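You operate a simulated robot arm through the tools that you are given. There is no shell and no other tool. Be economical: measure what you need, move in short steps, check, and stop when the job is done.

Carry out the task below with a simulated two-armed robot. There is one attempt and no reset: what you move stays moved.

TASK
Take the cap off the white bottle labelled "Q423" on the right end of trolley a and lay it down there.

Only the result counts: the job must be done as asked and must still hold three seconds after the hand-in. Knocking over, shifting, dropping, spilling or breaking anything else fails it. Lids that push on must go on centred and level and be pressed home; caps that screw on are set level and turned clockwise until they are tight.

THE ROBOT
Two 7-joint arms with two-finger parallel grippers on one trunk, on a base that drives. Base frame: it is fixed to the floor where the robot stands at the start and does not move with it; the origin is under the middle of the robot, x ahead of it, y to its left, z up; the surface under the hand at the start is at about z = 0.55. Lengths are in m, angles in rad, forces in N, time in s.
The left shoulder is at the start at [0.061, 0.197, 0.829], the right one opposite. With the tool pointing down near the work surface each hand reaches from about 0.3 to 0.72 m from the robot's upright axis, wherever it stands, measured 20 degrees to its own side. Payload 1.57 kg a hand.
The tool frame of a hand sits at the grasp point between the pads (the TCP): z along the fingers, y along the line on which they close. The tips reach 0.03 m beyond it. The gripper opens to 0.11 m. The fingers are 0.024 m wide and 0.012 m thick; the gripper's body (0.048 by 0.112 m) begins 0.078 m behind the TCP.
Orientation is told as [roll, pitch, yaw] about the base's x, y, z axes, in that order, counted from this pose: with the fingers straight down and closing along the base's y, the tool's x points along the base's -x, its y along +y and its z along -z.

THE INTERFACE
- The arms move only by the tool step_arm. It takes "left_increments", "right_increments" or both (then of equal length, played together; a hand with none holds still); each is a list of rows, each a list of 7 numbers: the shift along the tool's x, y, z in units of 40 mm (1.0 is 40 mm), then the turn, a rotation vector about the tool's x, y, z in units of 6 degrees (1.0 is 6 degrees), then the opening, from 0 (shut) to 1 (fully open). In form: [[x, y, z, rx, ry, rz, claw], ...]. A call has 1 to 10 rows; each row shifts and turns the commanded pose from where the row before left it, along the tool's axes as they then stand. A call with a number of a shift or a turn outside -1 to 1 is refused whole. Rows are played at 5 a second. More than 0.05 m and 0.15 rad between two rows, or a gripper value outside its range, and nothing of the call is played. A pose out of reach is approached as far as the arm can. The call stops where the force on the tool passes 40 N (or 10 N more than at its start, if that is more) or the arm is blocked; 0.2 s more then pass. Each finger travels about 0.072 m/s and halts on what it meets, pressing with about 38 N; the grip force reading is that of the motor and also rises with nothing between the fingers. The clock runs only during rows and for 0.2 s after the last one: add rows that do not move to give the fingers time. The reply holds the time, the measured pose of the TCP, the force on the tool along the base axes, the opening and the grip force, in the units named above and with some noise, with the torque about the TCP (base axes, N m) and any sound that the robot's microphone picked up.
- Cameras (640 x 400 px; columns grow to the right, rows downward): "scene" is now at [0.1006, -0.0052, 1.4019]; the picture's right is [-0.08, -1.00, 0.00], its down [-0.85, 0.07, -0.53] and it looks along [0.53, -0.04, -0.85] (base axes); focal length 260 px, centre (320, 200). "left" rides on the left gripper at [0.07, -0.016, -0.141] in its tool frame; the picture's right is [0.23, 0.97, 0.00], its down [-0.86, 0.20, -0.48] and it looks along [-0.47, 0.11, 0.88] (tool axes); focal length 222 px, centre (320, 200). "right" rides on the right gripper at [0.07, 0.016, -0.141] in its tool frame; the picture's right is [-0.23, 0.97, 0.00], its down [-0.85, -0.20, -0.48] and it looks along [-0.47, -0.11, 0.88] (tool axes); focal length 222 px, centre (320, 200). There is no depth. A picture from a camera that has moved, and an enlarged one, comes with that camera's place and axes in the base frame and with its lens.
- snapshot(camera): a new picture of that camera. No time passes.
- raise_lower(by): slides the trunk up (or, below 0, down) by that many m; the arms and the scene camera ride with it, the base frame stays. It gives what a move gives, with no picture.
- roll_base(legs): drives the robot by 1 to 6 legs, each [ahead, left, turn to the left] in m, m and rad, along the robot's own axes; the way and the turn of a leg run together, so that a leg with both is an arc; at most 1.5 m and 3.142 rad a leg. The arms and the cameras ride along, it lands a little off, and it stops where it bumps. It gives what a move gives.
- head_to(pan, tilt): turns the head with the scene camera to pan (to the left, within 1.501 rad either way) and tilt (down, from -0.506 to 1.204), counted from straight ahead of the robot. It gives what a move gives.
- enlarge(camera, box): a new picture of the part [left, top, right, bottom] of that camera's present view, enlarged. No time passes.
- sign_off(): hands the job in; it is judged then, once.

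Go step by step. Nothing tells you exact positions but the pictures and the camera data: compare them with the known pose of the tool, close in by small moves and look again before you grip or let go. The budget is 120 turns and 92 pictures, counting those below and the enlarged ones. Unless the task says otherwise, let go and move clear before handing in, and close with one line.

The tools are called by a JSON object that holds its "name" and its "arguments". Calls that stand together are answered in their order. step_arm: Moves the arms, as the interface text tells. Its arguments: {"type":"object","properties":{"left_increments":{"type":"array"},"right_increments":{"type":"array"}},"required":[]} The other tools are called the same way: raise_lower (by) slides the trunk up or down; roll_base (legs) drives the base; head_to (pan, tilt) turns the head that bears the scene camera; snapshot (camera) takes a picture; enlarge (camera, box) takes an enlarged picture of a part of a camera's view; sign_off () hands the job in.

At the start:

```text
clock: 0.0
left_tool_pos: [0.4558, 0.234, 0.9057]
left_ee_rot: [0.001, -0.002, 0.001]
left_force: [-0.7, -1.2, -0.9]
left_moment: [0.0, -0.02, -0.02]
left_opening: 0.1099
left_gripper_force: 0.0
right_tool_pos: [0.4062, -0.1937, 0.8759]
right_ee_rot: [0.001, 0.003, -0.001]
right_force: [0.6, -0.4, 0.8]
right_moment: [0.0, -0.01, -0.04]
right_opening: 0.1101
right_gripper_force: 0.1
trunk travel left (down, up): [-0.425, 0.565]
robot x, y, heading: [-0.0016, -0.0029, -0.001]
head pan, tilt: [-0.084, 1.014]
```

scene: 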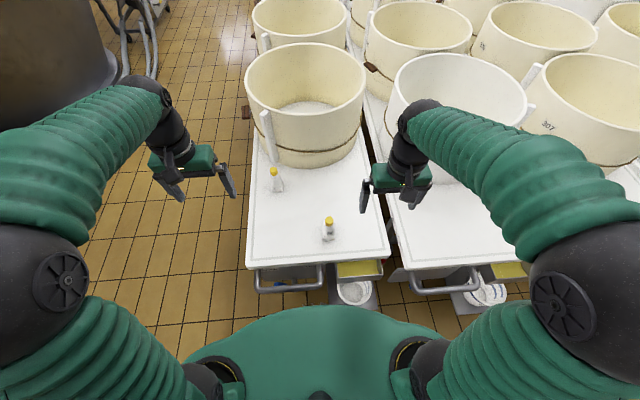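
right: 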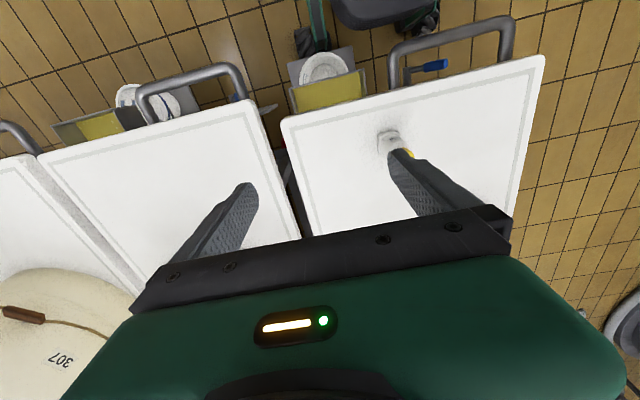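
left: 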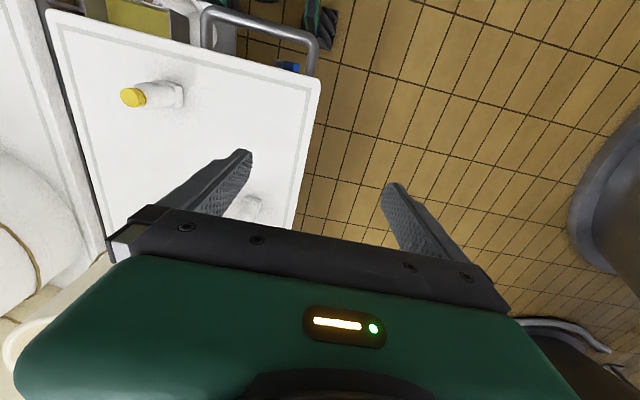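

I see two white yellow-capped bottles on the trolley in front of me, and need to read their labels and find which trolley is "a". I'll enlarge the scene view.

{"name": "enlarge", "arguments": {"camera": "scene", "box": [240, 150, 400, 250]}}

{"name": "enlarge", "arguments": {"camera": "scene", "box": [230, 220, 550, 320]}}

```text
4.00 times, centred on (320, 200) of scene
camera zoom: at [0.1006, -0.0052, 1.4019], right [-0.08, -1.0, 0.0], down [-0.85, 0.07, -0.53], along [0.53, -0.04, -0.85], focal length 1040 px, centre (320, 200)
```

zoom: 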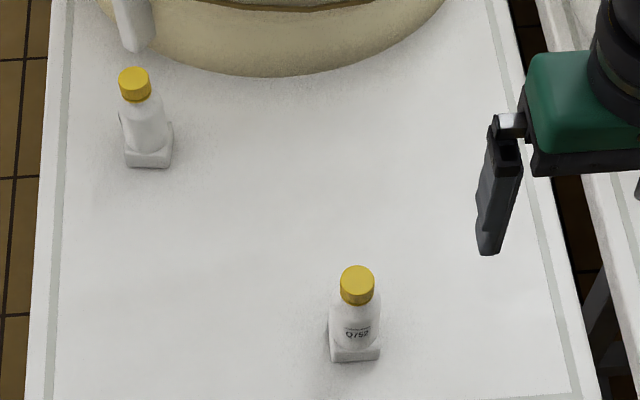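

```text
2.00 times, centred on (390, 270) of scene
camera zoom: at [0.1006, -0.0052, 1.4019], right [-0.08, -1.0, 0.0], down [-0.85, 0.07, -0.53], along [0.53, -0.04, -0.85], focal length 520 px, centre (180, 60)
```

zoom: 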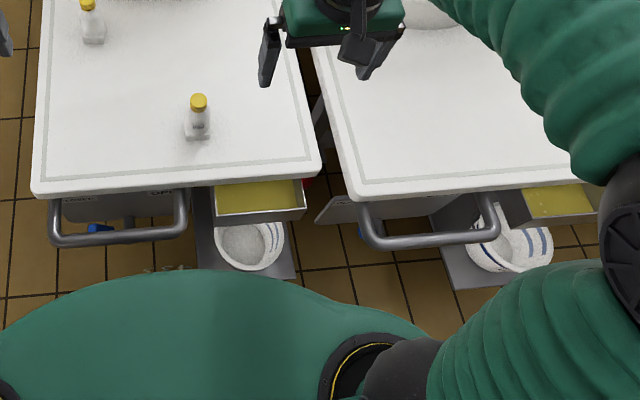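

The near bottle seems to read "Q752" and the far one's label faces away; I'll zoom more on both and on the trolley signs.

{"name": "enlarge", "arguments": {"camera": "scene", "box": [310, 210, 350, 245]}}

{"name": "enlarge", "arguments": {"camera": "scene", "box": [250, 160, 300, 200]}}

{"name": "enlarge", "arguments": {"camera": "scene", "box": [250, 260, 400, 310]}}

{"name": "head_to", "arguments": {"pan": -0.084, "tilt": 0.45}}

{"name": "snapshot", "arguments": {"camera": "scene"}}

```text
11.43 times, centred on (330, 228) of scene
camera zoom: at [0.1006, -0.0052, 1.4019], right [-0.08, -1.0, 0.0], down [-0.85, 0.07, -0.53], along [0.53, -0.04, -0.85], focal length 2970 px, centre (206, -114)
```

zoom: 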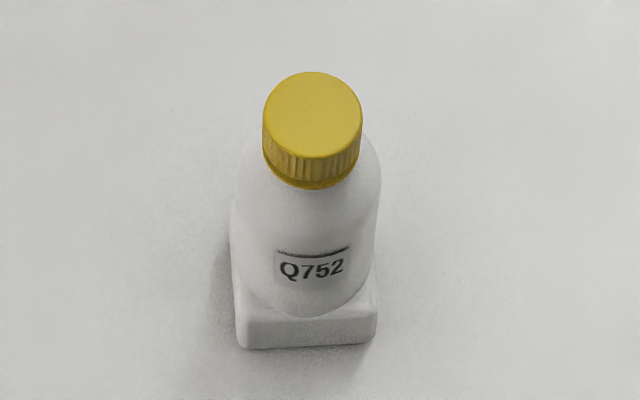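

```text
10.00 times, centred on (275, 180) of scene
camera zoom: at [0.1006, -0.0052, 1.4019], right [-0.08, -1.0, 0.0], down [-0.85, 0.07, -0.53], along [0.53, -0.04, -0.85], focal length 2599 px, centre (770, 400)
```

zoom: 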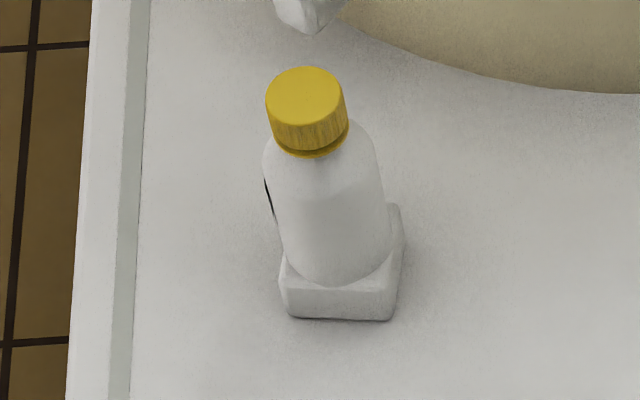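

```text
4.27 times, centred on (325, 285) of scene
camera zoom: at [0.1006, -0.0052, 1.4019], right [-0.08, -1.0, 0.0], down [-0.85, 0.07, -0.53], along [0.53, -0.04, -0.85], focal length 1109 px, centre (299, -163)
```

zoom: 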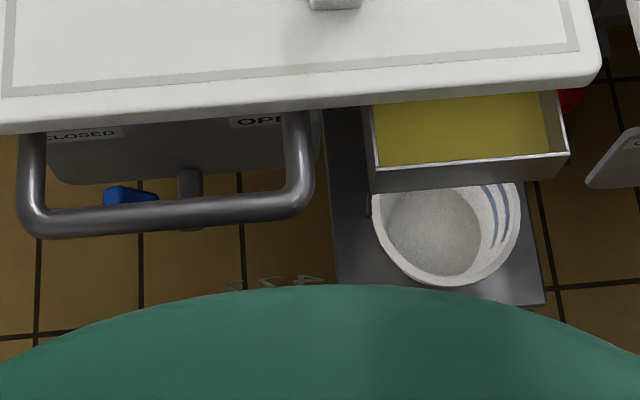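

```text
clock: 1.0
left_tool_pos: [0.4571, 0.2326, 0.9048]
left_ee_rot: [0.001, 0.0, 0.0]
left_force: [0.5, -0.2, -0.1]
left_moment: [0.0, 0.03, 0.03]
left_opening: 0.1101
left_gripper_force: 0.0
right_tool_pos: [0.4054, -0.1951, 0.8753]
right_ee_rot: [-0.001, 0.0, 0.0]
right_force: [0.3, 0.3, -0.6]
right_moment: [-0.01, -0.02, 0.01]
right_opening: 0.1102
right_gripper_force: 0.1
trunk travel left (down, up): [-0.425, 0.565]
robot x, y, heading: [-0.0021, 0.0006, -0.001]
head pan, tilt: [-0.084, 0.45]
```

```text
83 pictures are left
camera scene: at [0.1237, -0.0071, 1.4483], right [-0.08, -1.0, 0.0], down [-0.44, 0.04, -0.9], along [0.9, -0.08, -0.44], focal length 260 px, centre (320, 200)
```

scene: 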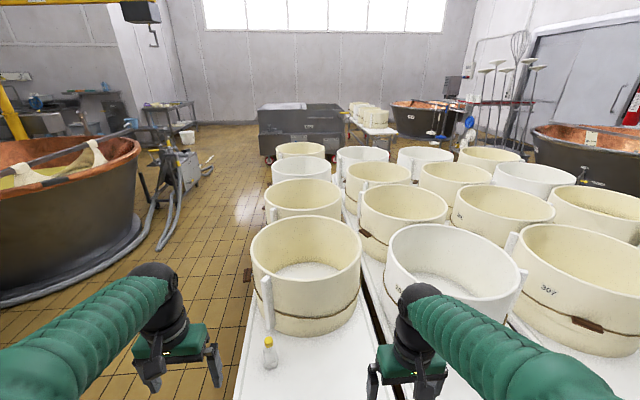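

The near bottle is Q752; the far one shows its label to the left, so I need to confirm it as Q423. I'll turn the left hand by -90° yaw so its camera looks toward -y.

{"name": "step_arm", "arguments": {"left_increments": [[0, 0.5, 0, 0, 0, 1, 1], [0, 0.5, 0, 0, 0, 1, 1], [0, 0.5, 0, 0, 0, 1, 1], [0, 0.5, 0, 0, 0, 1, 1], [0, 0, 0, 0, 0, 1, 1], [0, 0, 0, 0, 0, 1, 1], [0, 0, 0, 0, 0, 1, 1], [0, 0, 0, 0, 0, 1, 1], [0, 0, 0, 0, 0, 1, 1], [0, 0, 0, 0, 0, 1, 1]]}}

{"name": "step_arm", "arguments": {"left_increments": [[0, 0, 0, 0, 0, 1, 1], [0, 0, 0, 0, 0, 1, 1], [0, 0, 0, 0, 0, 1, 1], [0, 0, 0, 0, 0, 1, 1], [0, 0, 0, 0, 0, 1, 1], [0, -1, 0, 0, 0, 0, 1], [0, -1, 0, 0, 0, 0, 1], [0, -1, 0, 0, 0, 0, 1]]}}

{"name": "snapshot", "arguments": {"camera": "left"}}

```text
clock: 3.2
left_tool_pos: [0.4691, 0.3123, 0.9067]
left_ee_rot: [0.001, 0.0, -1.049]
left_force: [0.4, 0.5, 0.4]
left_moment: [-0.02, 0.0, 0.03]
left_opening: 0.1097
left_gripper_force: 0.1
right_tool_pos: [0.4064, -0.1943, 0.8755]
right_ee_rot: [0.002, 0.0, -0.001]
right_force: [0.2, -0.1, -0.1]
right_moment: [0.02, 0.0, 0.01]
right_opening: 0.11
right_gripper_force: 0.0
trunk travel left (down, up): [-0.425, 0.565]
robot x, y, heading: [-0.0005, 0.0015, -0.002]
head pan, tilt: [-0.084, 0.45]
```

```text
clock: 5.0
left_tool_pos: [0.3485, 0.3087, 0.9058]
left_ee_rot: [0.003, 0.001, -1.571]
left_force: [-0.6, 0.0, 0.4]
left_moment: [0.01, -0.05, 0.01]
left_opening: 0.1101
left_gripper_force: 0.0
right_tool_pos: [0.4049, -0.1938, 0.8771]
right_ee_rot: [-0.001, -0.002, -0.001]
right_force: [0.0, -0.3, 0.0]
right_moment: [-0.01, -0.03, 0.01]
right_opening: 0.1102
right_gripper_force: 0.0
trunk travel left (down, up): [-0.425, 0.565]
robot x, y, heading: [-0.0009, 0.0019, 0.001]
head pan, tilt: [-0.084, 0.45]
```

```text
82 pictures are left
camera left: at [0.3318, 0.3794, 1.0487], right [0.97, 0.23, 0.0], down [0.2, -0.86, 0.48], along [0.11, -0.47, -0.88], focal length 222 px, centre (320, 200)
```

left: 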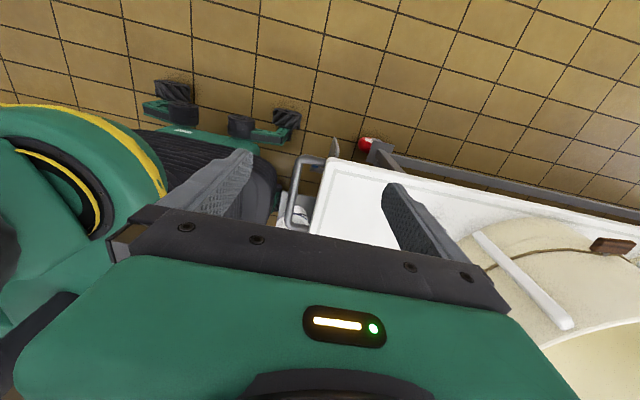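

I moved the wrong way along x, and this camera mostly looks down past the fingers. I'll bring the hand forward, then tilt it so it looks sideways at the far bottle from the left.

{"name": "step_arm", "arguments": {"left_increments": [[0.5, 1, 0, 0, 0, 0, 1], [0.5, 1, 0, 0, 0, 0, 1], [0, 1, 0, 0, 0, 0, 1], [0, 1, 0, 0, 0, 0, 1], [0, 1, 0, 0, 0, 0, 1], [0, 1, 0, 0, 0, 0, 1], [0, 0.5, 0, 0, -1, 0, 1], [0, 0, 0, 0, -1, 0, 1], [0, 0, 0, 0, -1, 0, 1], [0, 0, 0, 0, -1, 0, 1]]}}

{"name": "step_arm", "arguments": {"left_increments": [[0.5, 0, 0.5, 0, -1, 0, 1], [0.5, 0, 0.5, 0, -1, 0, 1], [0.5, 0, 0.5, 0, -1, 0, 1], [0.5, 0, 0.5, 0, -1, 0, 1]]}}

{"name": "snapshot", "arguments": {"camera": "left"}}

```text
clock: 7.2
left_tool_pos: [0.5972, 0.3512, 0.9015]
left_ee_rot: [0.0, -0.423, -1.57]
left_force: [-0.1, -0.2, 0.2]
left_moment: [-0.01, -0.01, 0.01]
left_opening: 0.1101
left_gripper_force: 0.1
left hand out of reach, approached as far as the arm can: row 9, 10
right_tool_pos: [0.4054, -0.1921, 0.8768]
right_ee_rot: [-0.002, 0.0, 0.0]
right_force: [0.3, -0.2, -0.4]
right_moment: [-0.02, -0.01, 0.0]
right_opening: 0.1099
right_gripper_force: 0.1
trunk travel left (down, up): [-0.425, 0.565]
robot x, y, heading: [-0.0007, 0.0031, -0.005]
head pan, tilt: [-0.084, 0.45]
```

```text
clock: 8.2
left_tool_pos: [0.5784, 0.3685, 0.7885]
left_ee_rot: [0.001, -0.842, -1.574]
left_force: [-0.8, -0.5, -0.2]
left_moment: [-0.02, 0.01, -0.06]
left_opening: 0.1099
left_gripper_force: 0.1
left hand out of reach, approached as far as the arm can: row 1, 2, 3, 4
right_tool_pos: [0.405, -0.1935, 0.8761]
right_ee_rot: [-0.001, 0.0, 0.001]
right_force: [-0.2, 0.1, 0.6]
right_moment: [-0.02, -0.02, 0.03]
right_opening: 0.1102
right_gripper_force: 0.1
trunk travel left (down, up): [-0.425, 0.565]
robot x, y, heading: [0.0012, 0.0022, 0.001]
head pan, tilt: [-0.084, 0.45]
```

```text
81 pictures are left
camera left: at [0.5621, 0.5209, 0.8326], right [0.97, 0.15, -0.17], down [0.2, -0.21, 0.96], along [0.11, -0.97, -0.24], focal length 222 px, centre (320, 200)
```

left: 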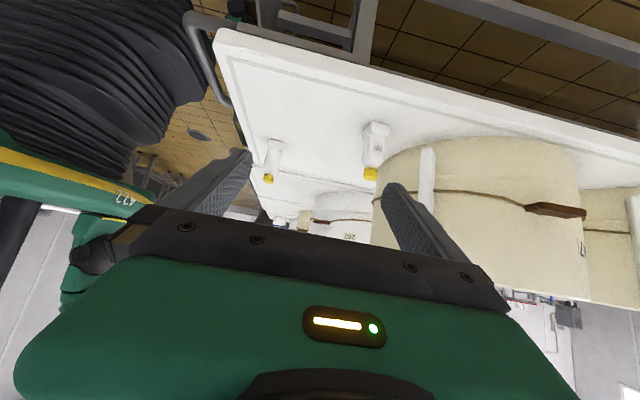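

{"name": "enlarge", "arguments": {"camera": "left", "box": [350, 110, 414, 190]}}

{"name": "enlarge", "arguments": {"camera": "left", "box": [250, 120, 300, 190]}}

```text
5.00 times, centred on (382, 150) of left
camera zoom: at [0.5621, 0.5209, 0.8326], right [0.97, 0.15, -0.17], down [0.2, -0.21, 0.96], along [0.11, -0.97, -0.24], focal length 1111 px, centre (10, 450)
```

zoom: 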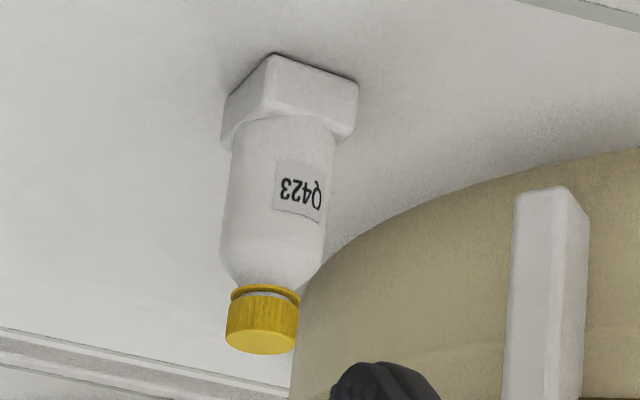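

```text
5.71 times, centred on (275, 155) of left
camera zoom: at [0.5621, 0.5209, 0.8326], right [0.97, 0.15, -0.17], down [0.2, -0.21, 0.96], along [0.11, -0.97, -0.24], focal length 1269 px, centre (577, 457)
```

zoom: 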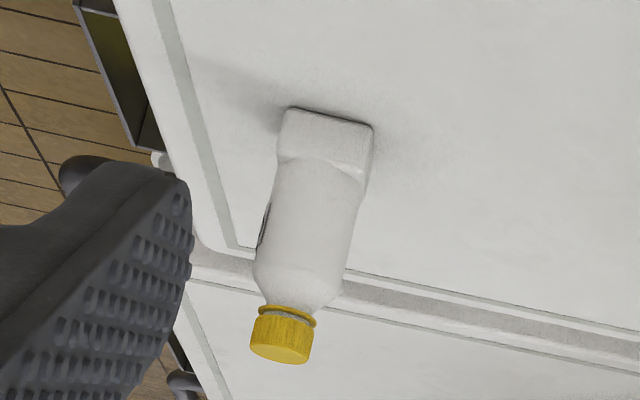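

The far bottle is confirmed as Q423, with a screw-type cap around (0.70, 0.12, ~0.66). I'll untilt the left hand, and test its reach above the bottle, while tilting the head down again to locate things precisely.

{"name": "step_arm", "arguments": {"left_increments": [[-0.5, 0, -0.5, 0, 1, 0, 1], [-0.5, 0, -0.5, 0, 1, 0, 1], [-0.5, 0, -0.5, 0, 1, 0, 1], [-0.5, 0, -0.5, 0, 1, 0, 1], [0, 0, 0, 0, 1, 0, 1], [0, 0, 0, 0, 1, 0, 1], [0, 0, 0, 0, 1, 0, 1], [0, 0, 0, 0, 1, 0, 1], [0, 0, 0, 0, 0, 0, 1]]}}

{"name": "head_to", "arguments": {"pan": 0.15, "tilt": 0.95}}

{"name": "snapshot", "arguments": {"camera": "scene"}}

```text
clock: 10.2
left_tool_pos: [0.614, 0.3643, 0.9049]
left_ee_rot: [0.001, -0.057, -1.584]
left_force: [0.1, -0.5, 0.0]
left_moment: [-0.01, 0.0, -0.01]
left_opening: 0.1099
left_gripper_force: 0.1
left hand out of reach, approached as far as the arm can: row 2, 3, 4, 5, 6, 7, 8
right_tool_pos: [0.4061, -0.1949, 0.8758]
right_ee_rot: [-0.002, 0.0, 0.001]
right_force: [1.0, -0.8, -0.2]
right_moment: [0.03, 0.0, 0.0]
right_opening: 0.11
right_gripper_force: 0.1
trunk travel left (down, up): [-0.425, 0.565]
robot x, y, heading: [0.0012, 0.0023, -0.002]
head pan, tilt: [-0.084, 0.45]
```

```text
clock: 11.1
left_tool_pos: [0.6136, 0.3631, 0.9053]
left_ee_rot: [-0.002, -0.058, -1.585]
left_force: [0.0, -0.9, 0.1]
left_moment: [0.01, -0.03, -0.01]
left_opening: 0.11
left_gripper_force: 0.0
right_tool_pos: [0.4052, -0.1929, 0.8762]
right_ee_rot: [0.001, -0.001, 0.0]
right_force: [0.8, 0.0, 0.5]
right_moment: [0.0, 0.0, 0.01]
right_opening: 0.11
right_gripper_force: 0.0
trunk travel left (down, up): [-0.425, 0.565]
robot x, y, heading: [-0.0016, 0.0029, 0.004]
head pan, tilt: [0.15, 0.949]
```

```text
78 pictures are left
camera scene: at [0.105, 0.0122, 1.4064], right [0.15, -0.99, 0.0], down [-0.8, -0.12, -0.58], along [0.57, 0.09, -0.81], focal length 260 px, centre (320, 200)
```

scene: 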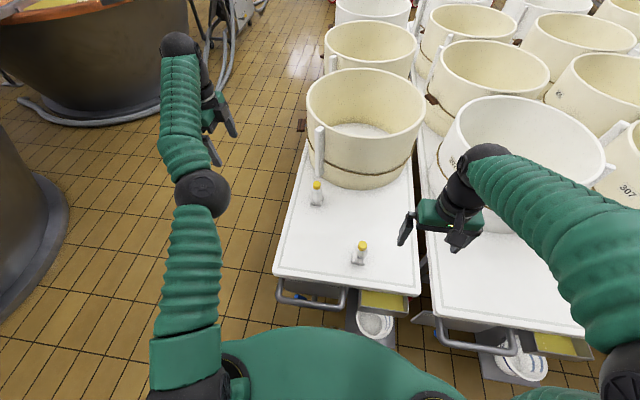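

Left arm is near its limit, and the base can't safely go forward (trolley handle and pot). I'll drive round to the open left side of the trolley, facing -y, and use the right hand; first I tuck the left hand back and up.

{"name": "step_arm", "arguments": {"left_increments": [[0, -1, 0, 0, 0, 0, 1], [0, -1, 0, 0, 0, 0, 1], [0, -1, 0, 0, 0, 0, 1], [0, -1, -0.5, 0, 0, 0, 1], [0, -1, -0.5, 0, 0, 0, 1], [0, -1, -0.5, 0, 0, 0, 1], [0, -1, -0.5, 0, 0, 0, 1], [0, 0, 0, 0, 0, 0, 1]]}}

{"name": "head_to", "arguments": {"pan": 1.3, "tilt": 0.8}}

{"name": "snapshot", "arguments": {"camera": "scene"}}

```text
clock: 12.9
left_tool_pos: [0.4501, 0.4107, 1.0149]
left_ee_rot: [-0.001, -0.061, -1.583]
left_force: [-0.3, -0.2, -0.4]
left_moment: [0.01, -0.01, -0.03]
left_opening: 0.11
left_gripper_force: 0.1
left hand out of reach, approached as far as the arm can: row 1, 2, 3, 4
right_tool_pos: [0.4058, -0.1931, 0.8752]
right_ee_rot: [-0.002, 0.002, -0.001]
right_force: [0.2, 0.6, 0.3]
right_moment: [0.01, 0.02, -0.03]
right_opening: 0.11
right_gripper_force: 0.0
trunk travel left (down, up): [-0.425, 0.565]
robot x, y, heading: [0.0012, 0.0022, 0.005]
head pan, tilt: [0.15, 0.949]
```

```text
clock: 14.3
left_tool_pos: [0.4488, 0.4096, 1.0157]
left_ee_rot: [0.0, -0.06, -1.585]
left_force: [0.7, 0.1, -0.1]
left_moment: [-0.02, 0.0, 0.02]
left_opening: 0.1099
left_gripper_force: 0.1
right_tool_pos: [0.4048, -0.1929, 0.8767]
right_ee_rot: [-0.001, 0.001, -0.001]
right_force: [0.3, 0.6, -0.5]
right_moment: [0.01, 0.01, -0.02]
right_opening: 0.11
right_gripper_force: 0.0
trunk travel left (down, up): [-0.425, 0.565]
robot x, y, heading: [-0.0007, 0.0003, -0.003]
head pan, tilt: [1.3, 0.799]
```

```text
77 pictures are left
camera scene: at [0.0537, 0.0795, 1.4179], right [0.96, -0.27, 0.0], down [-0.19, -0.69, -0.7], along [0.19, 0.67, -0.72], focal length 260 px, centre (320, 200)
```

scene: 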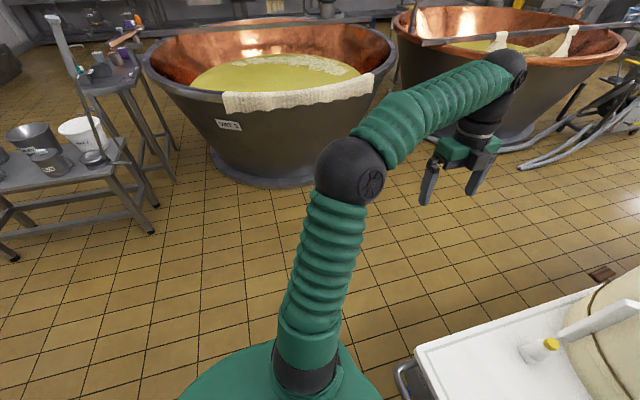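

The floor left of the trolley is free, with a vat rim at roughly y≥1.1. I'll back off, turn right 90°, then check.

{"name": "roll_base", "arguments": {"legs": [[-0.3, 0, 0], [0, 0, -1.571]]}}

{"name": "head_to", "arguments": {"pan": 1.3, "tilt": 0.8}}

{"name": "snapshot", "arguments": {"camera": "scene"}}

```text
clock: 20.1
left_tool_pos: [0.1291, -0.4342, 1.0146]
left_ee_rot: [0.0, -0.06, -3.123]
left_force: [-0.7, 0.5, -0.7]
left_moment: [-0.01, -0.02, 0.02]
left_opening: 0.11
left_gripper_force: 0.0
right_tool_pos: [-0.4762, -0.4116, 0.8748]
right_ee_rot: [-0.001, 0.001, -1.537]
right_force: [0.9, 0.2, 0.9]
right_moment: [-0.01, -0.01, -0.04]
right_opening: 0.11
right_gripper_force: 0.0
trunk travel left (down, up): [-0.425, 0.565]
robot x, y, heading: [-0.2969, -0.0003, -1.535]
head pan, tilt: [1.3, 0.799]
```

```text
clock: 20.6
left_tool_pos: [0.1289, -0.434, 1.0156]
left_ee_rot: [0.001, -0.062, -3.122]
left_force: [-0.7, 0.0, -0.1]
left_moment: [0.02, 0.01, 0.01]
left_opening: 0.1102
left_gripper_force: 0.0
right_tool_pos: [-0.4751, -0.411, 0.8759]
right_ee_rot: [-0.003, -0.001, -1.538]
right_force: [-0.1, 1.0, -0.8]
right_moment: [0.0, 0.0, 0.01]
right_opening: 0.1099
right_gripper_force: 0.0
trunk travel left (down, up): [-0.425, 0.565]
robot x, y, heading: [-0.2935, 0.0002, -1.54]
head pan, tilt: [1.3, 0.799]
```

```text
76 pictures are left
camera scene: at [-0.2144, -0.0513, 1.418], right [-0.24, -0.97, 0.0], down [-0.7, 0.17, -0.7], along [0.68, -0.16, -0.72], focal length 260 px, centre (320, 200)
```

scene: 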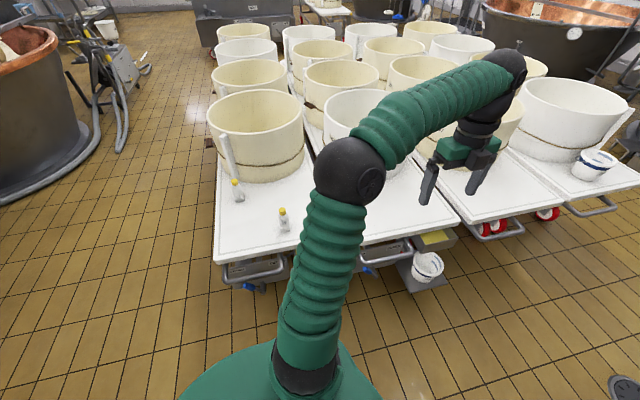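

The left side is clear. I'll back up along +y, then slide left (+x) alongside the trolley.

{"name": "roll_base", "arguments": {"legs": [[0, 0, -0.03], [-0.72, 0, 0]]}}

{"name": "snapshot", "arguments": {"camera": "scene"}}

```text
clock: 24.9
left_tool_pos: [0.1153, 0.2665, 1.017]
left_ee_rot: [0.002, -0.06, 3.133]
left_force: [-0.5, 0.0, 0.5]
left_moment: [-0.07, 0.04, 0.02]
left_opening: 0.1101
left_gripper_force: 0.0
right_tool_pos: [-0.4896, 0.3076, 0.8756]
right_ee_rot: [-0.002, 0.0, -1.564]
right_force: [-0.7, 0.5, -0.4]
right_moment: [-0.02, -0.01, 0.0]
right_opening: 0.1098
right_gripper_force: 0.1
trunk travel left (down, up): [-0.425, 0.565]
robot x, y, heading: [-0.2995, 0.7112, -1.567]
head pan, tilt: [1.3, 0.799]
```

```text
75 pictures are left
camera scene: at [-0.2182, 0.6596, 1.418], right [-0.26, -0.96, 0.0], down [-0.69, 0.19, -0.7], along [0.67, -0.18, -0.72], focal length 260 px, centre (320, 200)
```

scene: 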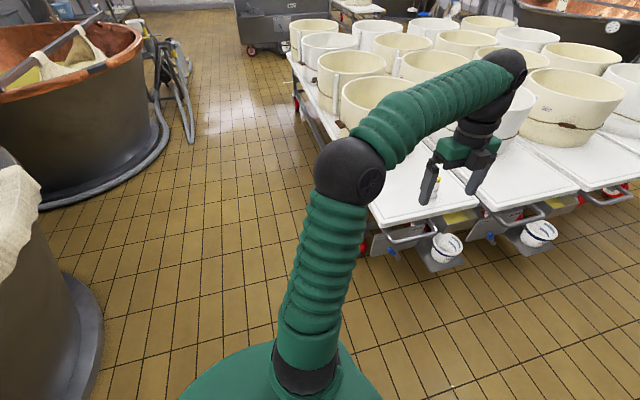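

Clear path along +x. Slide left alongside the trolley.

{"name": "roll_base", "arguments": {"legs": [[0, 0.9, 0]]}}

{"name": "head_to", "arguments": {"pan": 0.1, "tilt": 1.0}}

{"name": "snapshot", "arguments": {"camera": "scene"}}

```text
clock: 29.7
left_tool_pos: [1.0074, 0.2596, 1.0173]
left_ee_rot: [0.001, -0.057, 3.119]
left_force: [0.3, -0.2, 0.1]
left_moment: [-0.01, 0.0, 0.0]
left_opening: 0.1099
left_gripper_force: 0.1
right_tool_pos: [0.4058, 0.3076, 0.8766]
right_ee_rot: [0.0, -0.001, -1.579]
right_force: [0.3, 0.3, -0.5]
right_moment: [0.01, -0.02, 0.03]
right_opening: 0.1099
right_gripper_force: 0.0
trunk travel left (down, up): [-0.425, 0.565]
robot x, y, heading: [0.6056, 0.7094, -1.586]
head pan, tilt: [1.3, 0.799]
```

```text
clock: 31.1
left_tool_pos: [1.01, 0.2604, 1.0172]
left_ee_rot: [0.004, -0.059, 3.119]
left_force: [-0.2, 0.0, -0.1]
left_moment: [-0.01, 0.0, 0.01]
left_opening: 0.1099
left_gripper_force: 0.0
right_tool_pos: [0.4062, 0.3083, 0.8769]
right_ee_rot: [-0.001, -0.002, -1.58]
right_force: [-0.4, 0.5, 0.5]
right_moment: [0.01, 0.01, -0.04]
right_opening: 0.1099
right_gripper_force: 0.0
trunk travel left (down, up): [-0.425, 0.565]
robot x, y, heading: [0.6078, 0.7136, -1.579]
head pan, tilt: [0.099, 1.0]
```

```text
74 pictures are left
camera scene: at [0.6114, 0.609, 1.4028], right [-1.0, -0.09, 0.0], down [-0.08, 0.84, -0.54], along [0.05, -0.54, -0.84], focal length 260 px, centre (320, 200)
```

scene: 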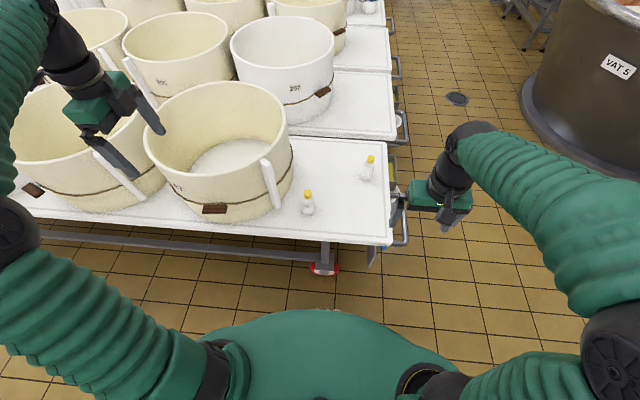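

Positioned well; the bottle Q423 is in front and label faces me. I'll go ahead 0.09 m and zoom to measure the cap.

{"name": "roll_base", "arguments": {"legs": [[0.09, 0, 0]]}}

{"name": "enlarge", "arguments": {"camera": "scene", "box": [230, 130, 390, 230]}}

{"name": "enlarge", "arguments": {"camera": "scene", "box": [280, 170, 344, 230]}}

```text
clock: 32.2
left_tool_pos: [1.0085, 0.1687, 1.0148]
left_ee_rot: [0.003, -0.06, 3.118]
left_force: [0.2, 0.1, 0.4]
left_moment: [0.03, -0.01, -0.01]
left_opening: 0.11
left_gripper_force: 0.1
right_tool_pos: [0.406, 0.2183, 0.8753]
right_ee_rot: [-0.001, 0.0, -1.581]
right_force: [0.8, 1.0, -1.2]
right_moment: [0.06, -0.02, -0.04]
right_opening: 0.1099
right_gripper_force: 0.0
trunk travel left (down, up): [-0.425, 0.565]
robot x, y, heading: [0.6045, 0.6233, -1.581]
head pan, tilt: [0.099, 1.0]
```

```text
4.00 times, centred on (310, 180) of scene
camera zoom: at [0.6102, 0.5184, 1.4027], right [-1.0, -0.09, 0.0], down [-0.08, 0.84, -0.54], along [0.05, -0.54, -0.84], focal length 1040 px, centre (360, 280)
```

zoom: 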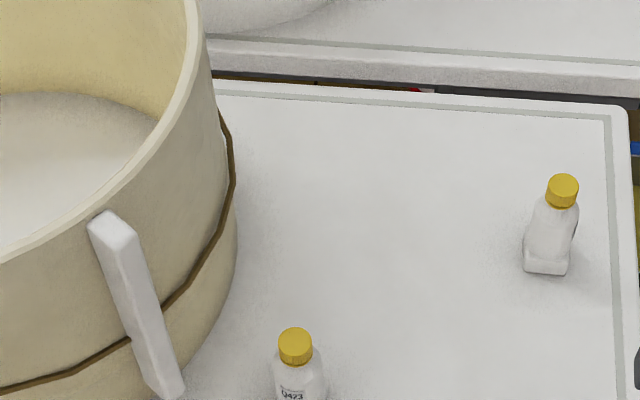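

```text
6.67 times, centred on (312, 200) of scene
camera zoom: at [0.6102, 0.5184, 1.4027], right [-1.0, -0.09, 0.0], down [-0.08, 0.84, -0.54], along [0.05, -0.54, -0.84], focal length 1732 px, centre (373, 200)
```

zoom: 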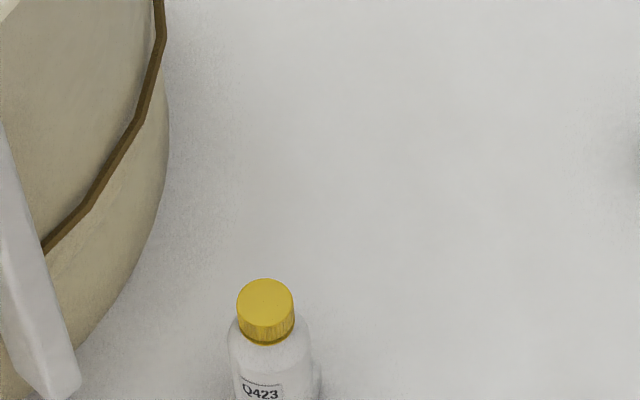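

Triangulating from both views, the cap top is at about (0.699, 0.112, 0.668), diameter ~28 mm. I'll bring the right hand over it at a safe height.

{"name": "step_arm", "arguments": {"right_increments": [[-0.322, 0.92, 0, 0, 0, 0, 1], [-0.322, 0.92, 0, 0, 0, 0, 1], [-0.322, 0.92, 0, 0, 0, 0, 1], [-0.322, 0.92, 0, 0, 0, 0, 1], [-0.322, 0.92, 0, 0, 0, 0, 1], [-0.322, 0.92, 0, 0, 0, 0, 1], [-0.322, 0.92, 0, 0, 0, 0, 1], [-0.322, 0.92, 0, 0, 0, 0, 1], [0, 0, 0, 0, 0, 0, 1]]}}

{"name": "snapshot", "arguments": {"camera": "right"}}

{"name": "snapshot", "arguments": {"camera": "scene"}}

```text
clock: 34.2
left_tool_pos: [1.008, 0.1714, 1.0174]
left_ee_rot: [0.002, -0.059, 3.117]
left_force: [0.4, -0.9, -0.4]
left_moment: [-0.05, -0.04, 0.0]
left_opening: 0.1098
left_gripper_force: 0.0
right_tool_pos: [0.698, 0.1136, 0.8792]
right_ee_rot: [-0.001, -0.003, -1.58]
right_force: [-0.2, -0.6, 0.4]
right_moment: [-0.02, -0.01, 0.01]
right_opening: 0.11
right_gripper_force: 0.1
trunk travel left (down, up): [-0.425, 0.565]
robot x, y, heading: [0.6044, 0.6207, -1.583]
head pan, tilt: [0.099, 1.0]
```

```text
71 pictures are left
camera right: at [0.7155, 0.1837, 1.0182], right [0.97, -0.24, 0.0], down [-0.21, -0.85, 0.48], along [-0.11, -0.47, -0.88], focal length 222 px, centre (320, 200)
```

right: 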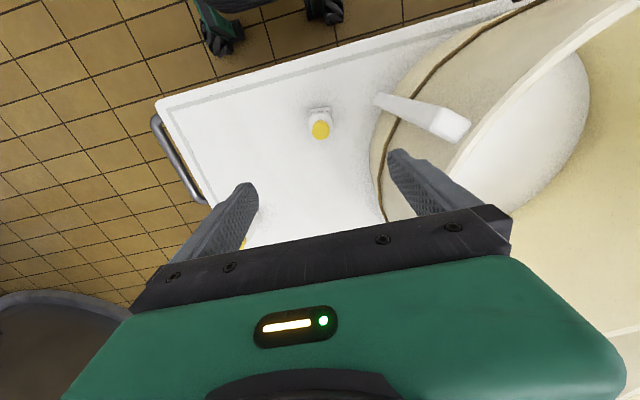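

```text
70 pictures are left
camera scene: at [0.6117, 0.5197, 1.4028], right [-1.0, -0.09, 0.0], down [-0.08, 0.84, -0.54], along [0.05, -0.54, -0.84], focal length 260 px, centre (320, 200)
```

scene: 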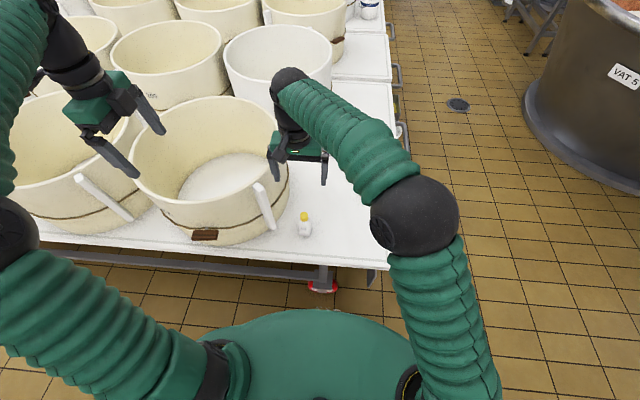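

The right camera confirms the cap at (0.70, 0.115). I'll pre-rotate the hand clockwise by 42°, narrow the gripper, and come down to just above the cap.

{"name": "step_arm", "arguments": {"right_increments": [[0, 0, 0, 0, 0, 1, 0.55], [0, 0, 0, 0, 0, 1, 0.55], [0, 0, 0, 0, 0, 1, 0.55], [0, 0, 0, 0, 0, 1, 0.55], [0, 0, 0, 0, 0, 1, 0.55], [0, 0, 0, 0, 0, 1, 0.55], [0, 0, 0, 0, 0, 1, 0.55], [0, 0, 1, 0, 0, 0, 0.55], [0, 0, 1, 0, 0, 0, 0.55], [0, 0, 1, 0, 0, 0, 0.55]]}}

{"name": "snapshot", "arguments": {"camera": "right"}}

{"name": "enlarge", "arguments": {"camera": "scene", "box": [230, 150, 390, 250]}}

```text
clock: 36.6
left_tool_pos: [1.0081, 0.1732, 1.0168]
left_ee_rot: [0.006, -0.059, 3.117]
left_force: [0.4, 0.0, -0.6]
left_moment: [-0.03, 0.02, 0.0]
left_opening: 0.1097
left_gripper_force: 0.0
right_tool_pos: [0.6669, 0.0924, 0.767]
right_ee_rot: [0.026, -0.005, -2.386]
right_force: [0.1, -0.5, 0.3]
right_moment: [-0.02, 0.0, 0.01]
right_opening: 0.0606
right_gripper_force: 0.0
trunk travel left (down, up): [-0.425, 0.565]
robot x, y, heading: [0.6058, 0.6182, -1.581]
head pan, tilt: [0.099, 1.0]
stopped in row 10 (right hand): the arm was blocked; the commanded pose is now the measured one
```

```text
69 pictures are left
camera right: at [0.7259, 0.1315, 0.9073], right [0.5, -0.86, 0.03], down [-0.77, -0.43, 0.48], along [-0.4, -0.26, -0.88], focal length 222 px, centre (320, 200)
```

right: 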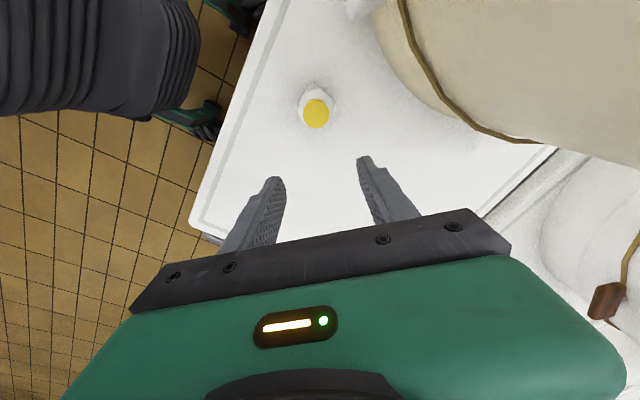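

```text
4.00 times, centred on (310, 200) of scene
camera zoom: at [0.6115, 0.5194, 1.4004], right [-1.0, -0.09, 0.0], down [-0.08, 0.84, -0.54], along [0.05, -0.54, -0.84], focal length 1040 px, centre (360, 200)
```

zoom: 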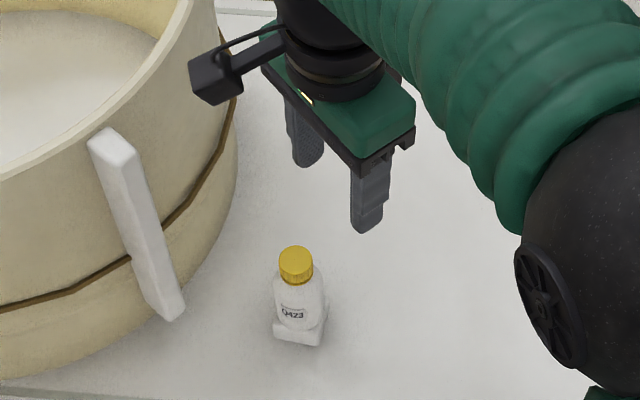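

The hand was blocked: most likely the hand camera's housing touched the tub rim at this yaw (tub and bottle look unmoved). I'll go up and rotate back to where the camera is clear of the tub.

{"name": "step_arm", "arguments": {"right_increments": [[-0.3, 0, -1, 0, 0, 0, 0.55], [0, 0, -1, 0, 0, 0, 0.55], [0, 0, -0.8, 0, 0, 0, 0.55], [0, 0, 0, 0, 0, -1, 0.55], [0, 0, 0, 0, 0, -1, 0.55], [0, 0, 0, 0, 0, -1, 0.55], [0, 0, 0, 0, 0, -1, 0.55], [0, 0, 0, 0, 0, -1, 0.55], [0, 0, 0, 0, 0, -1, 0.55], [0, 0, 0, 0, 0, -1, 0.55]]}}

{"name": "enlarge", "arguments": {"camera": "scene", "box": [230, 150, 390, 250]}}

```text
clock: 38.8
left_tool_pos: [1.0077, 0.171, 1.0182]
left_ee_rot: [0.006, -0.06, 3.116]
left_force: [0.2, 0.9, 0.1]
left_moment: [0.02, 0.0, 0.01]
left_opening: 0.1101
left_gripper_force: 0.0
right_tool_pos: [0.662, 0.0884, 0.8801]
right_ee_rot: [0.013, -0.018, -1.641]
right_force: [1.1, -1.0, 0.8]
right_moment: [-0.01, 0.05, 0.01]
right_opening: 0.0605
right_gripper_force: 0.0
trunk travel left (down, up): [-0.425, 0.565]
robot x, y, heading: [0.6029, 0.6229, -1.578]
head pan, tilt: [0.099, 1.0]
```

```text
4.00 times, centred on (310, 200) of scene
camera zoom: at [0.6115, 0.519, 1.4027], right [-1.0, -0.09, 0.0], down [-0.08, 0.84, -0.54], along [0.05, -0.54, -0.84], focal length 1040 px, centre (360, 200)
```

zoom: 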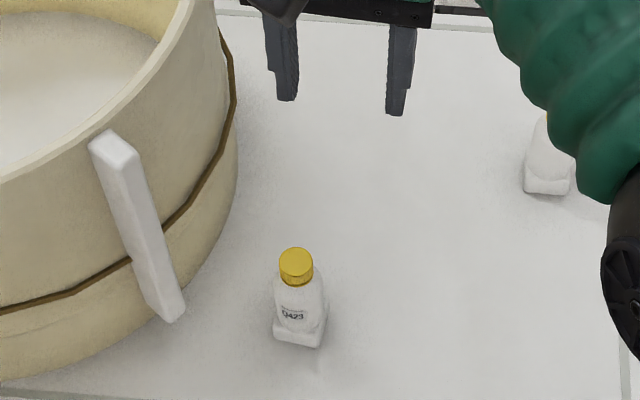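

Scene looks unchanged. I'll level the hand, centre over the cap at yaw -1.58, and lower to just above it.

{"name": "step_arm", "arguments": {"right_increments": [[0.3, 0.46, 0, 0.12, 0.17, -0.5, 0.55], [0.3, 0.46, 0, 0, 0, 0, 0.55], [0, 0, 0, 0, 0, 0, 0.55]]}}

{"name": "step_arm", "arguments": {"right_increments": [[0, 0, 0.8, 0, 0, 0, 0.55], [0, 0, 0.8, 0, 0, 0, 0.55], [0, 0, 0.8, 0, 0, 0, 0.55], [0, 0, 0.8, 0, 0, 0, 0.55], [0, 0, 0.4, 0, 0, 0, 0.55], [0, 0, 0, 0, 0, 0, 0.55]]}}

{"name": "snapshot", "arguments": {"camera": "right"}}

{"name": "enlarge", "arguments": {"camera": "scene", "box": [230, 150, 390, 250]}}

```text
clock: 39.6
left_tool_pos: [1.008, 0.1724, 1.0181]
left_ee_rot: [0.005, -0.06, 3.116]
left_force: [-0.7, -0.1, 0.4]
left_moment: [0.02, 0.03, 0.03]
left_opening: 0.11
left_gripper_force: 0.0
right_tool_pos: [0.6951, 0.1078, 0.8787]
right_ee_rot: [-0.002, -0.001, -1.599]
right_force: [-0.5, 0.0, -0.3]
right_moment: [-0.01, 0.02, -0.01]
right_opening: 0.0605
right_gripper_force: 0.1
trunk travel left (down, up): [-0.425, 0.565]
robot x, y, heading: [0.6035, 0.6196, -1.582]
head pan, tilt: [0.099, 1.0]
```

```text
clock: 41.0
left_tool_pos: [1.0075, 0.1721, 1.0201]
left_ee_rot: [0.005, -0.059, 3.116]
left_force: [-0.7, -0.1, 0.4]
left_moment: [-0.01, 0.01, -0.04]
left_opening: 0.11
left_gripper_force: 0.0
right_tool_pos: [0.6941, 0.1077, 0.7389]
right_ee_rot: [0.002, -0.006, -1.6]
right_force: [-0.8, -0.5, 0.0]
right_moment: [-0.02, 0.01, -0.01]
right_opening: 0.0606
right_gripper_force: 0.1
trunk travel left (down, up): [-0.425, 0.565]
robot x, y, heading: [0.6056, 0.6189, -1.577]
head pan, tilt: [0.099, 1.0]
```

```text
66 pictures are left
camera right: at [0.7116, 0.1767, 0.8778], right [0.97, -0.26, 0.0], down [-0.23, -0.85, 0.48], along [-0.12, -0.47, -0.88], focal length 222 px, centre (320, 200)
```

right: 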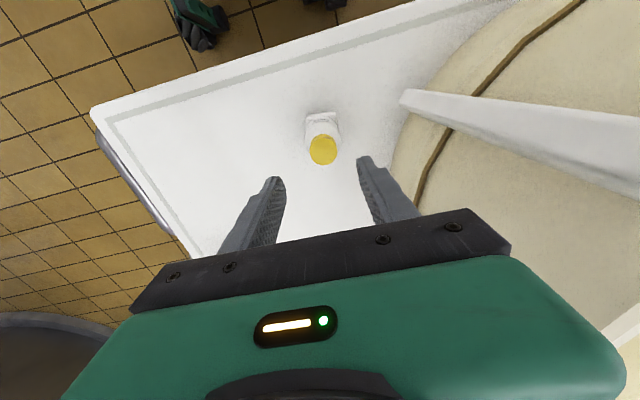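

```text
4.00 times, centred on (310, 200) of scene
camera zoom: at [0.6118, 0.5191, 1.4029], right [-1.0, -0.09, 0.0], down [-0.08, 0.84, -0.54], along [0.05, -0.54, -0.84], focal length 1040 px, centre (360, 200)
```

zoom: 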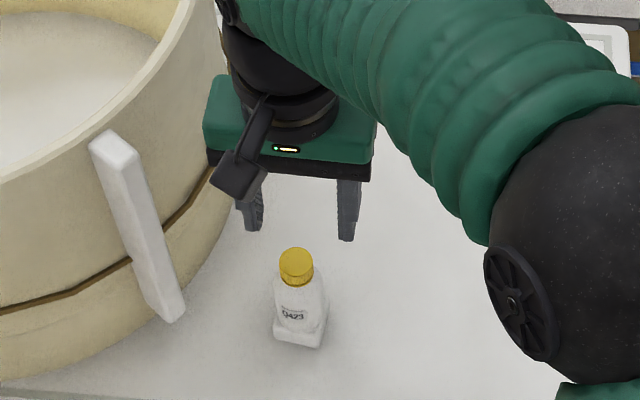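

Cap centre is about (0.700, 0.115); adjust by 6-7 mm and lower until the tips straddle the cap top.

{"name": "step_arm", "arguments": {"right_increments": [[0.18, 0.15, 0, 0, 0, 0, 0.55], [0, 0, 0.5, 0, 0, 0, 0.55], [0, 0, 0.5, 0, 0, 0, 0.55], [0, 0, 0, 0, 0, 0, 0.55]]}}

{"name": "snapshot", "arguments": {"camera": "right"}}

{"name": "enlarge", "arguments": {"camera": "scene", "box": [260, 180, 340, 240]}}

```text
clock: 42.0
left_tool_pos: [1.0077, 0.1738, 1.0199]
left_ee_rot: [0.005, -0.059, 3.117]
left_force: [-0.2, -0.4, -0.4]
left_moment: [0.03, -0.02, 0.01]
left_opening: 0.1102
left_gripper_force: 0.1
right_tool_pos: [0.6967, 0.1112, 0.7039]
right_ee_rot: [0.009, -0.012, -1.612]
right_force: [0.6, 0.0, -0.1]
right_moment: [0.0, 0.02, -0.01]
right_opening: 0.0604
right_gripper_force: 0.1
trunk travel left (down, up): [-0.425, 0.565]
robot x, y, heading: [0.6067, 0.6222, -1.583]
head pan, tilt: [0.099, 1.0]
```

```text
64 pictures are left
camera right: at [0.7144, 0.18, 0.843], right [0.96, -0.27, 0.01], down [-0.24, -0.84, 0.49], along [-0.12, -0.47, -0.87], focal length 222 px, centre (320, 200)
```

right: 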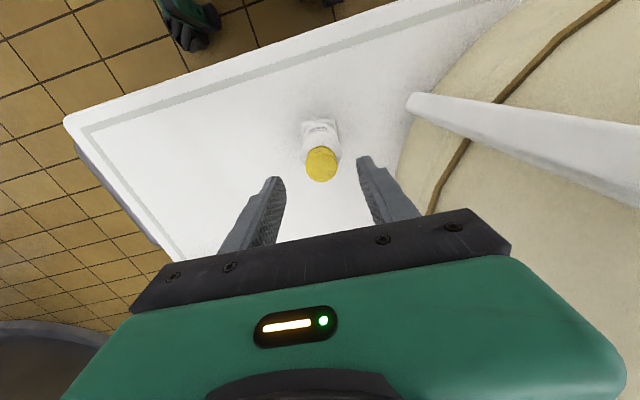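

```text
6.67 times, centred on (300, 210) of scene
camera zoom: at [0.6119, 0.5193, 1.4042], right [-1.0, -0.09, 0.0], down [-0.08, 0.84, -0.54], along [0.05, -0.54, -0.84], focal length 1732 px, centre (453, 133)
```

zoom: 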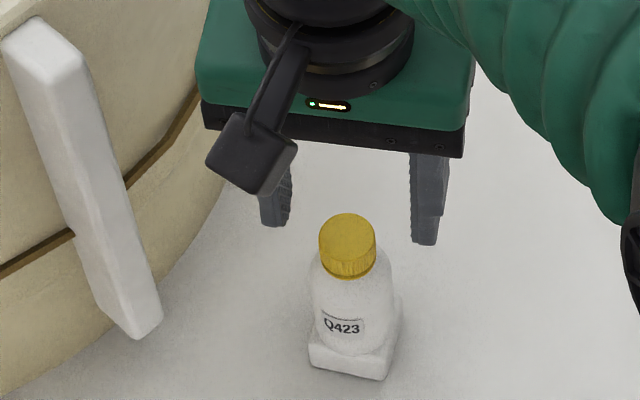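

The arm reads slightly pushed off (small tilt drift), as if something brushes. Let me check clearances with the left hand's camera, and a full scene picture.

{"name": "snapshot", "arguments": {"camera": "left"}}

{"name": "snapshot", "arguments": {"camera": "scene"}}

```text
62 pictures are left
camera left: at [1.0872, 0.1875, 1.1581], right [0.2, -0.98, -0.01], down [-0.83, -0.18, 0.53], along [-0.52, -0.1, -0.85], focal length 222 px, centre (320, 200)
```

left: 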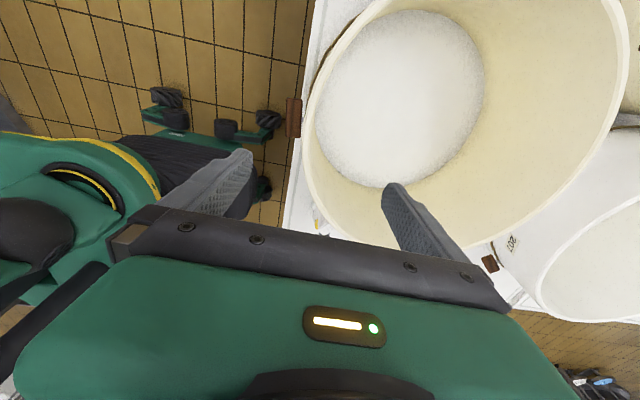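

```text
61 pictures are left
camera scene: at [0.6119, 0.5193, 1.4042], right [-1.0, -0.09, 0.0], down [-0.08, 0.84, -0.54], along [0.05, -0.54, -0.84], focal length 260 px, centre (320, 200)
```

scene: 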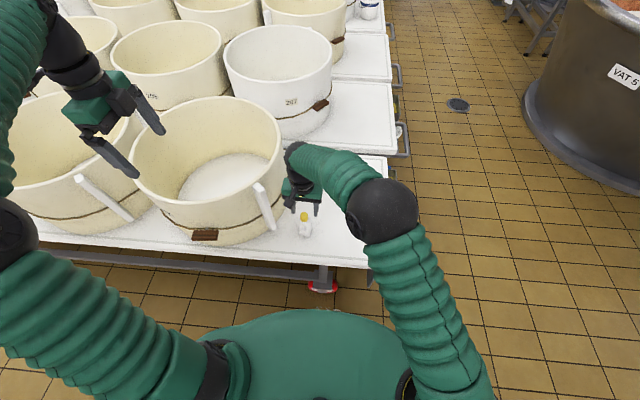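

No tub contact is visible, but the arm shows a growing error as it descends, perhaps self-contact in a low pose. I'll raise both hands by 0.1 m and lower the trunk by 0.1 m so the arm works in its earlier, clean posture.

{"name": "step_arm", "arguments": {"right_increments": [[0, 0, -0.65, 0, 0, 0, 0.55], [0, 0, -0.65, 0, 0, 0, 0.55], [0, 0, -0.65, 0, 0, 0, 0.55], [0, 0, -0.65, 0, 0, 0, 0.55], [0, 0, 0, 0, 0, 0, 0.55]], "left_increments": [[0, 0, -0.65, 0, 0, 0, 1], [0, 0, -0.65, 0, 0, 0, 1], [0, 0, -0.65, 0, 0, 0, 1], [0, 0, -0.65, 0, 0, 0, 1], [0, 0, 0, 0, 0, 0, 1]]}}

{"name": "snapshot", "arguments": {"camera": "scene"}}

```text
clock: 43.2
left_tool_pos: [1.0131, 0.1725, 1.0952]
left_ee_rot: [0.004, -0.059, 3.117]
left_force: [-0.3, -0.5, -0.1]
left_moment: [0.03, 0.01, -0.01]
left_opening: 0.1101
left_gripper_force: 0.1
left hand out of reach, approached as far as the arm can: row 4
right_tool_pos: [0.6886, 0.1087, 0.7911]
right_ee_rot: [-0.011, 0.008, -1.622]
right_force: [0.7, 0.8, -0.6]
right_moment: [0.01, -0.03, 0.02]
right_opening: 0.0607
right_gripper_force: 0.1
trunk travel left (down, up): [-0.425, 0.565]
robot x, y, heading: [0.6068, 0.62, -1.584]
head pan, tilt: [0.099, 1.0]
```

```text
60 pictures are left
camera scene: at [0.6119, 0.5185, 1.4018], right [-1.0, -0.09, 0.0], down [-0.08, 0.84, -0.54], along [0.05, -0.54, -0.84], focal length 260 px, centre (320, 200)
```

scene: 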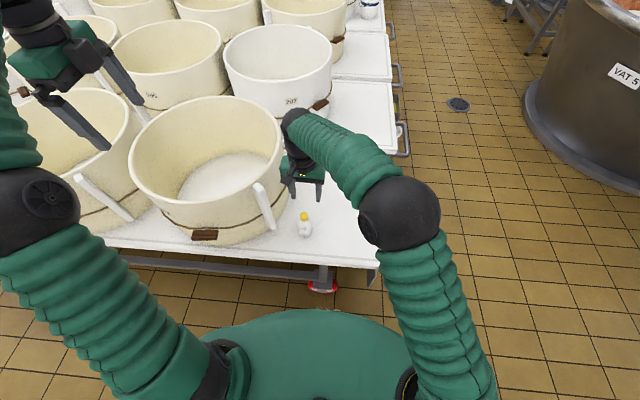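

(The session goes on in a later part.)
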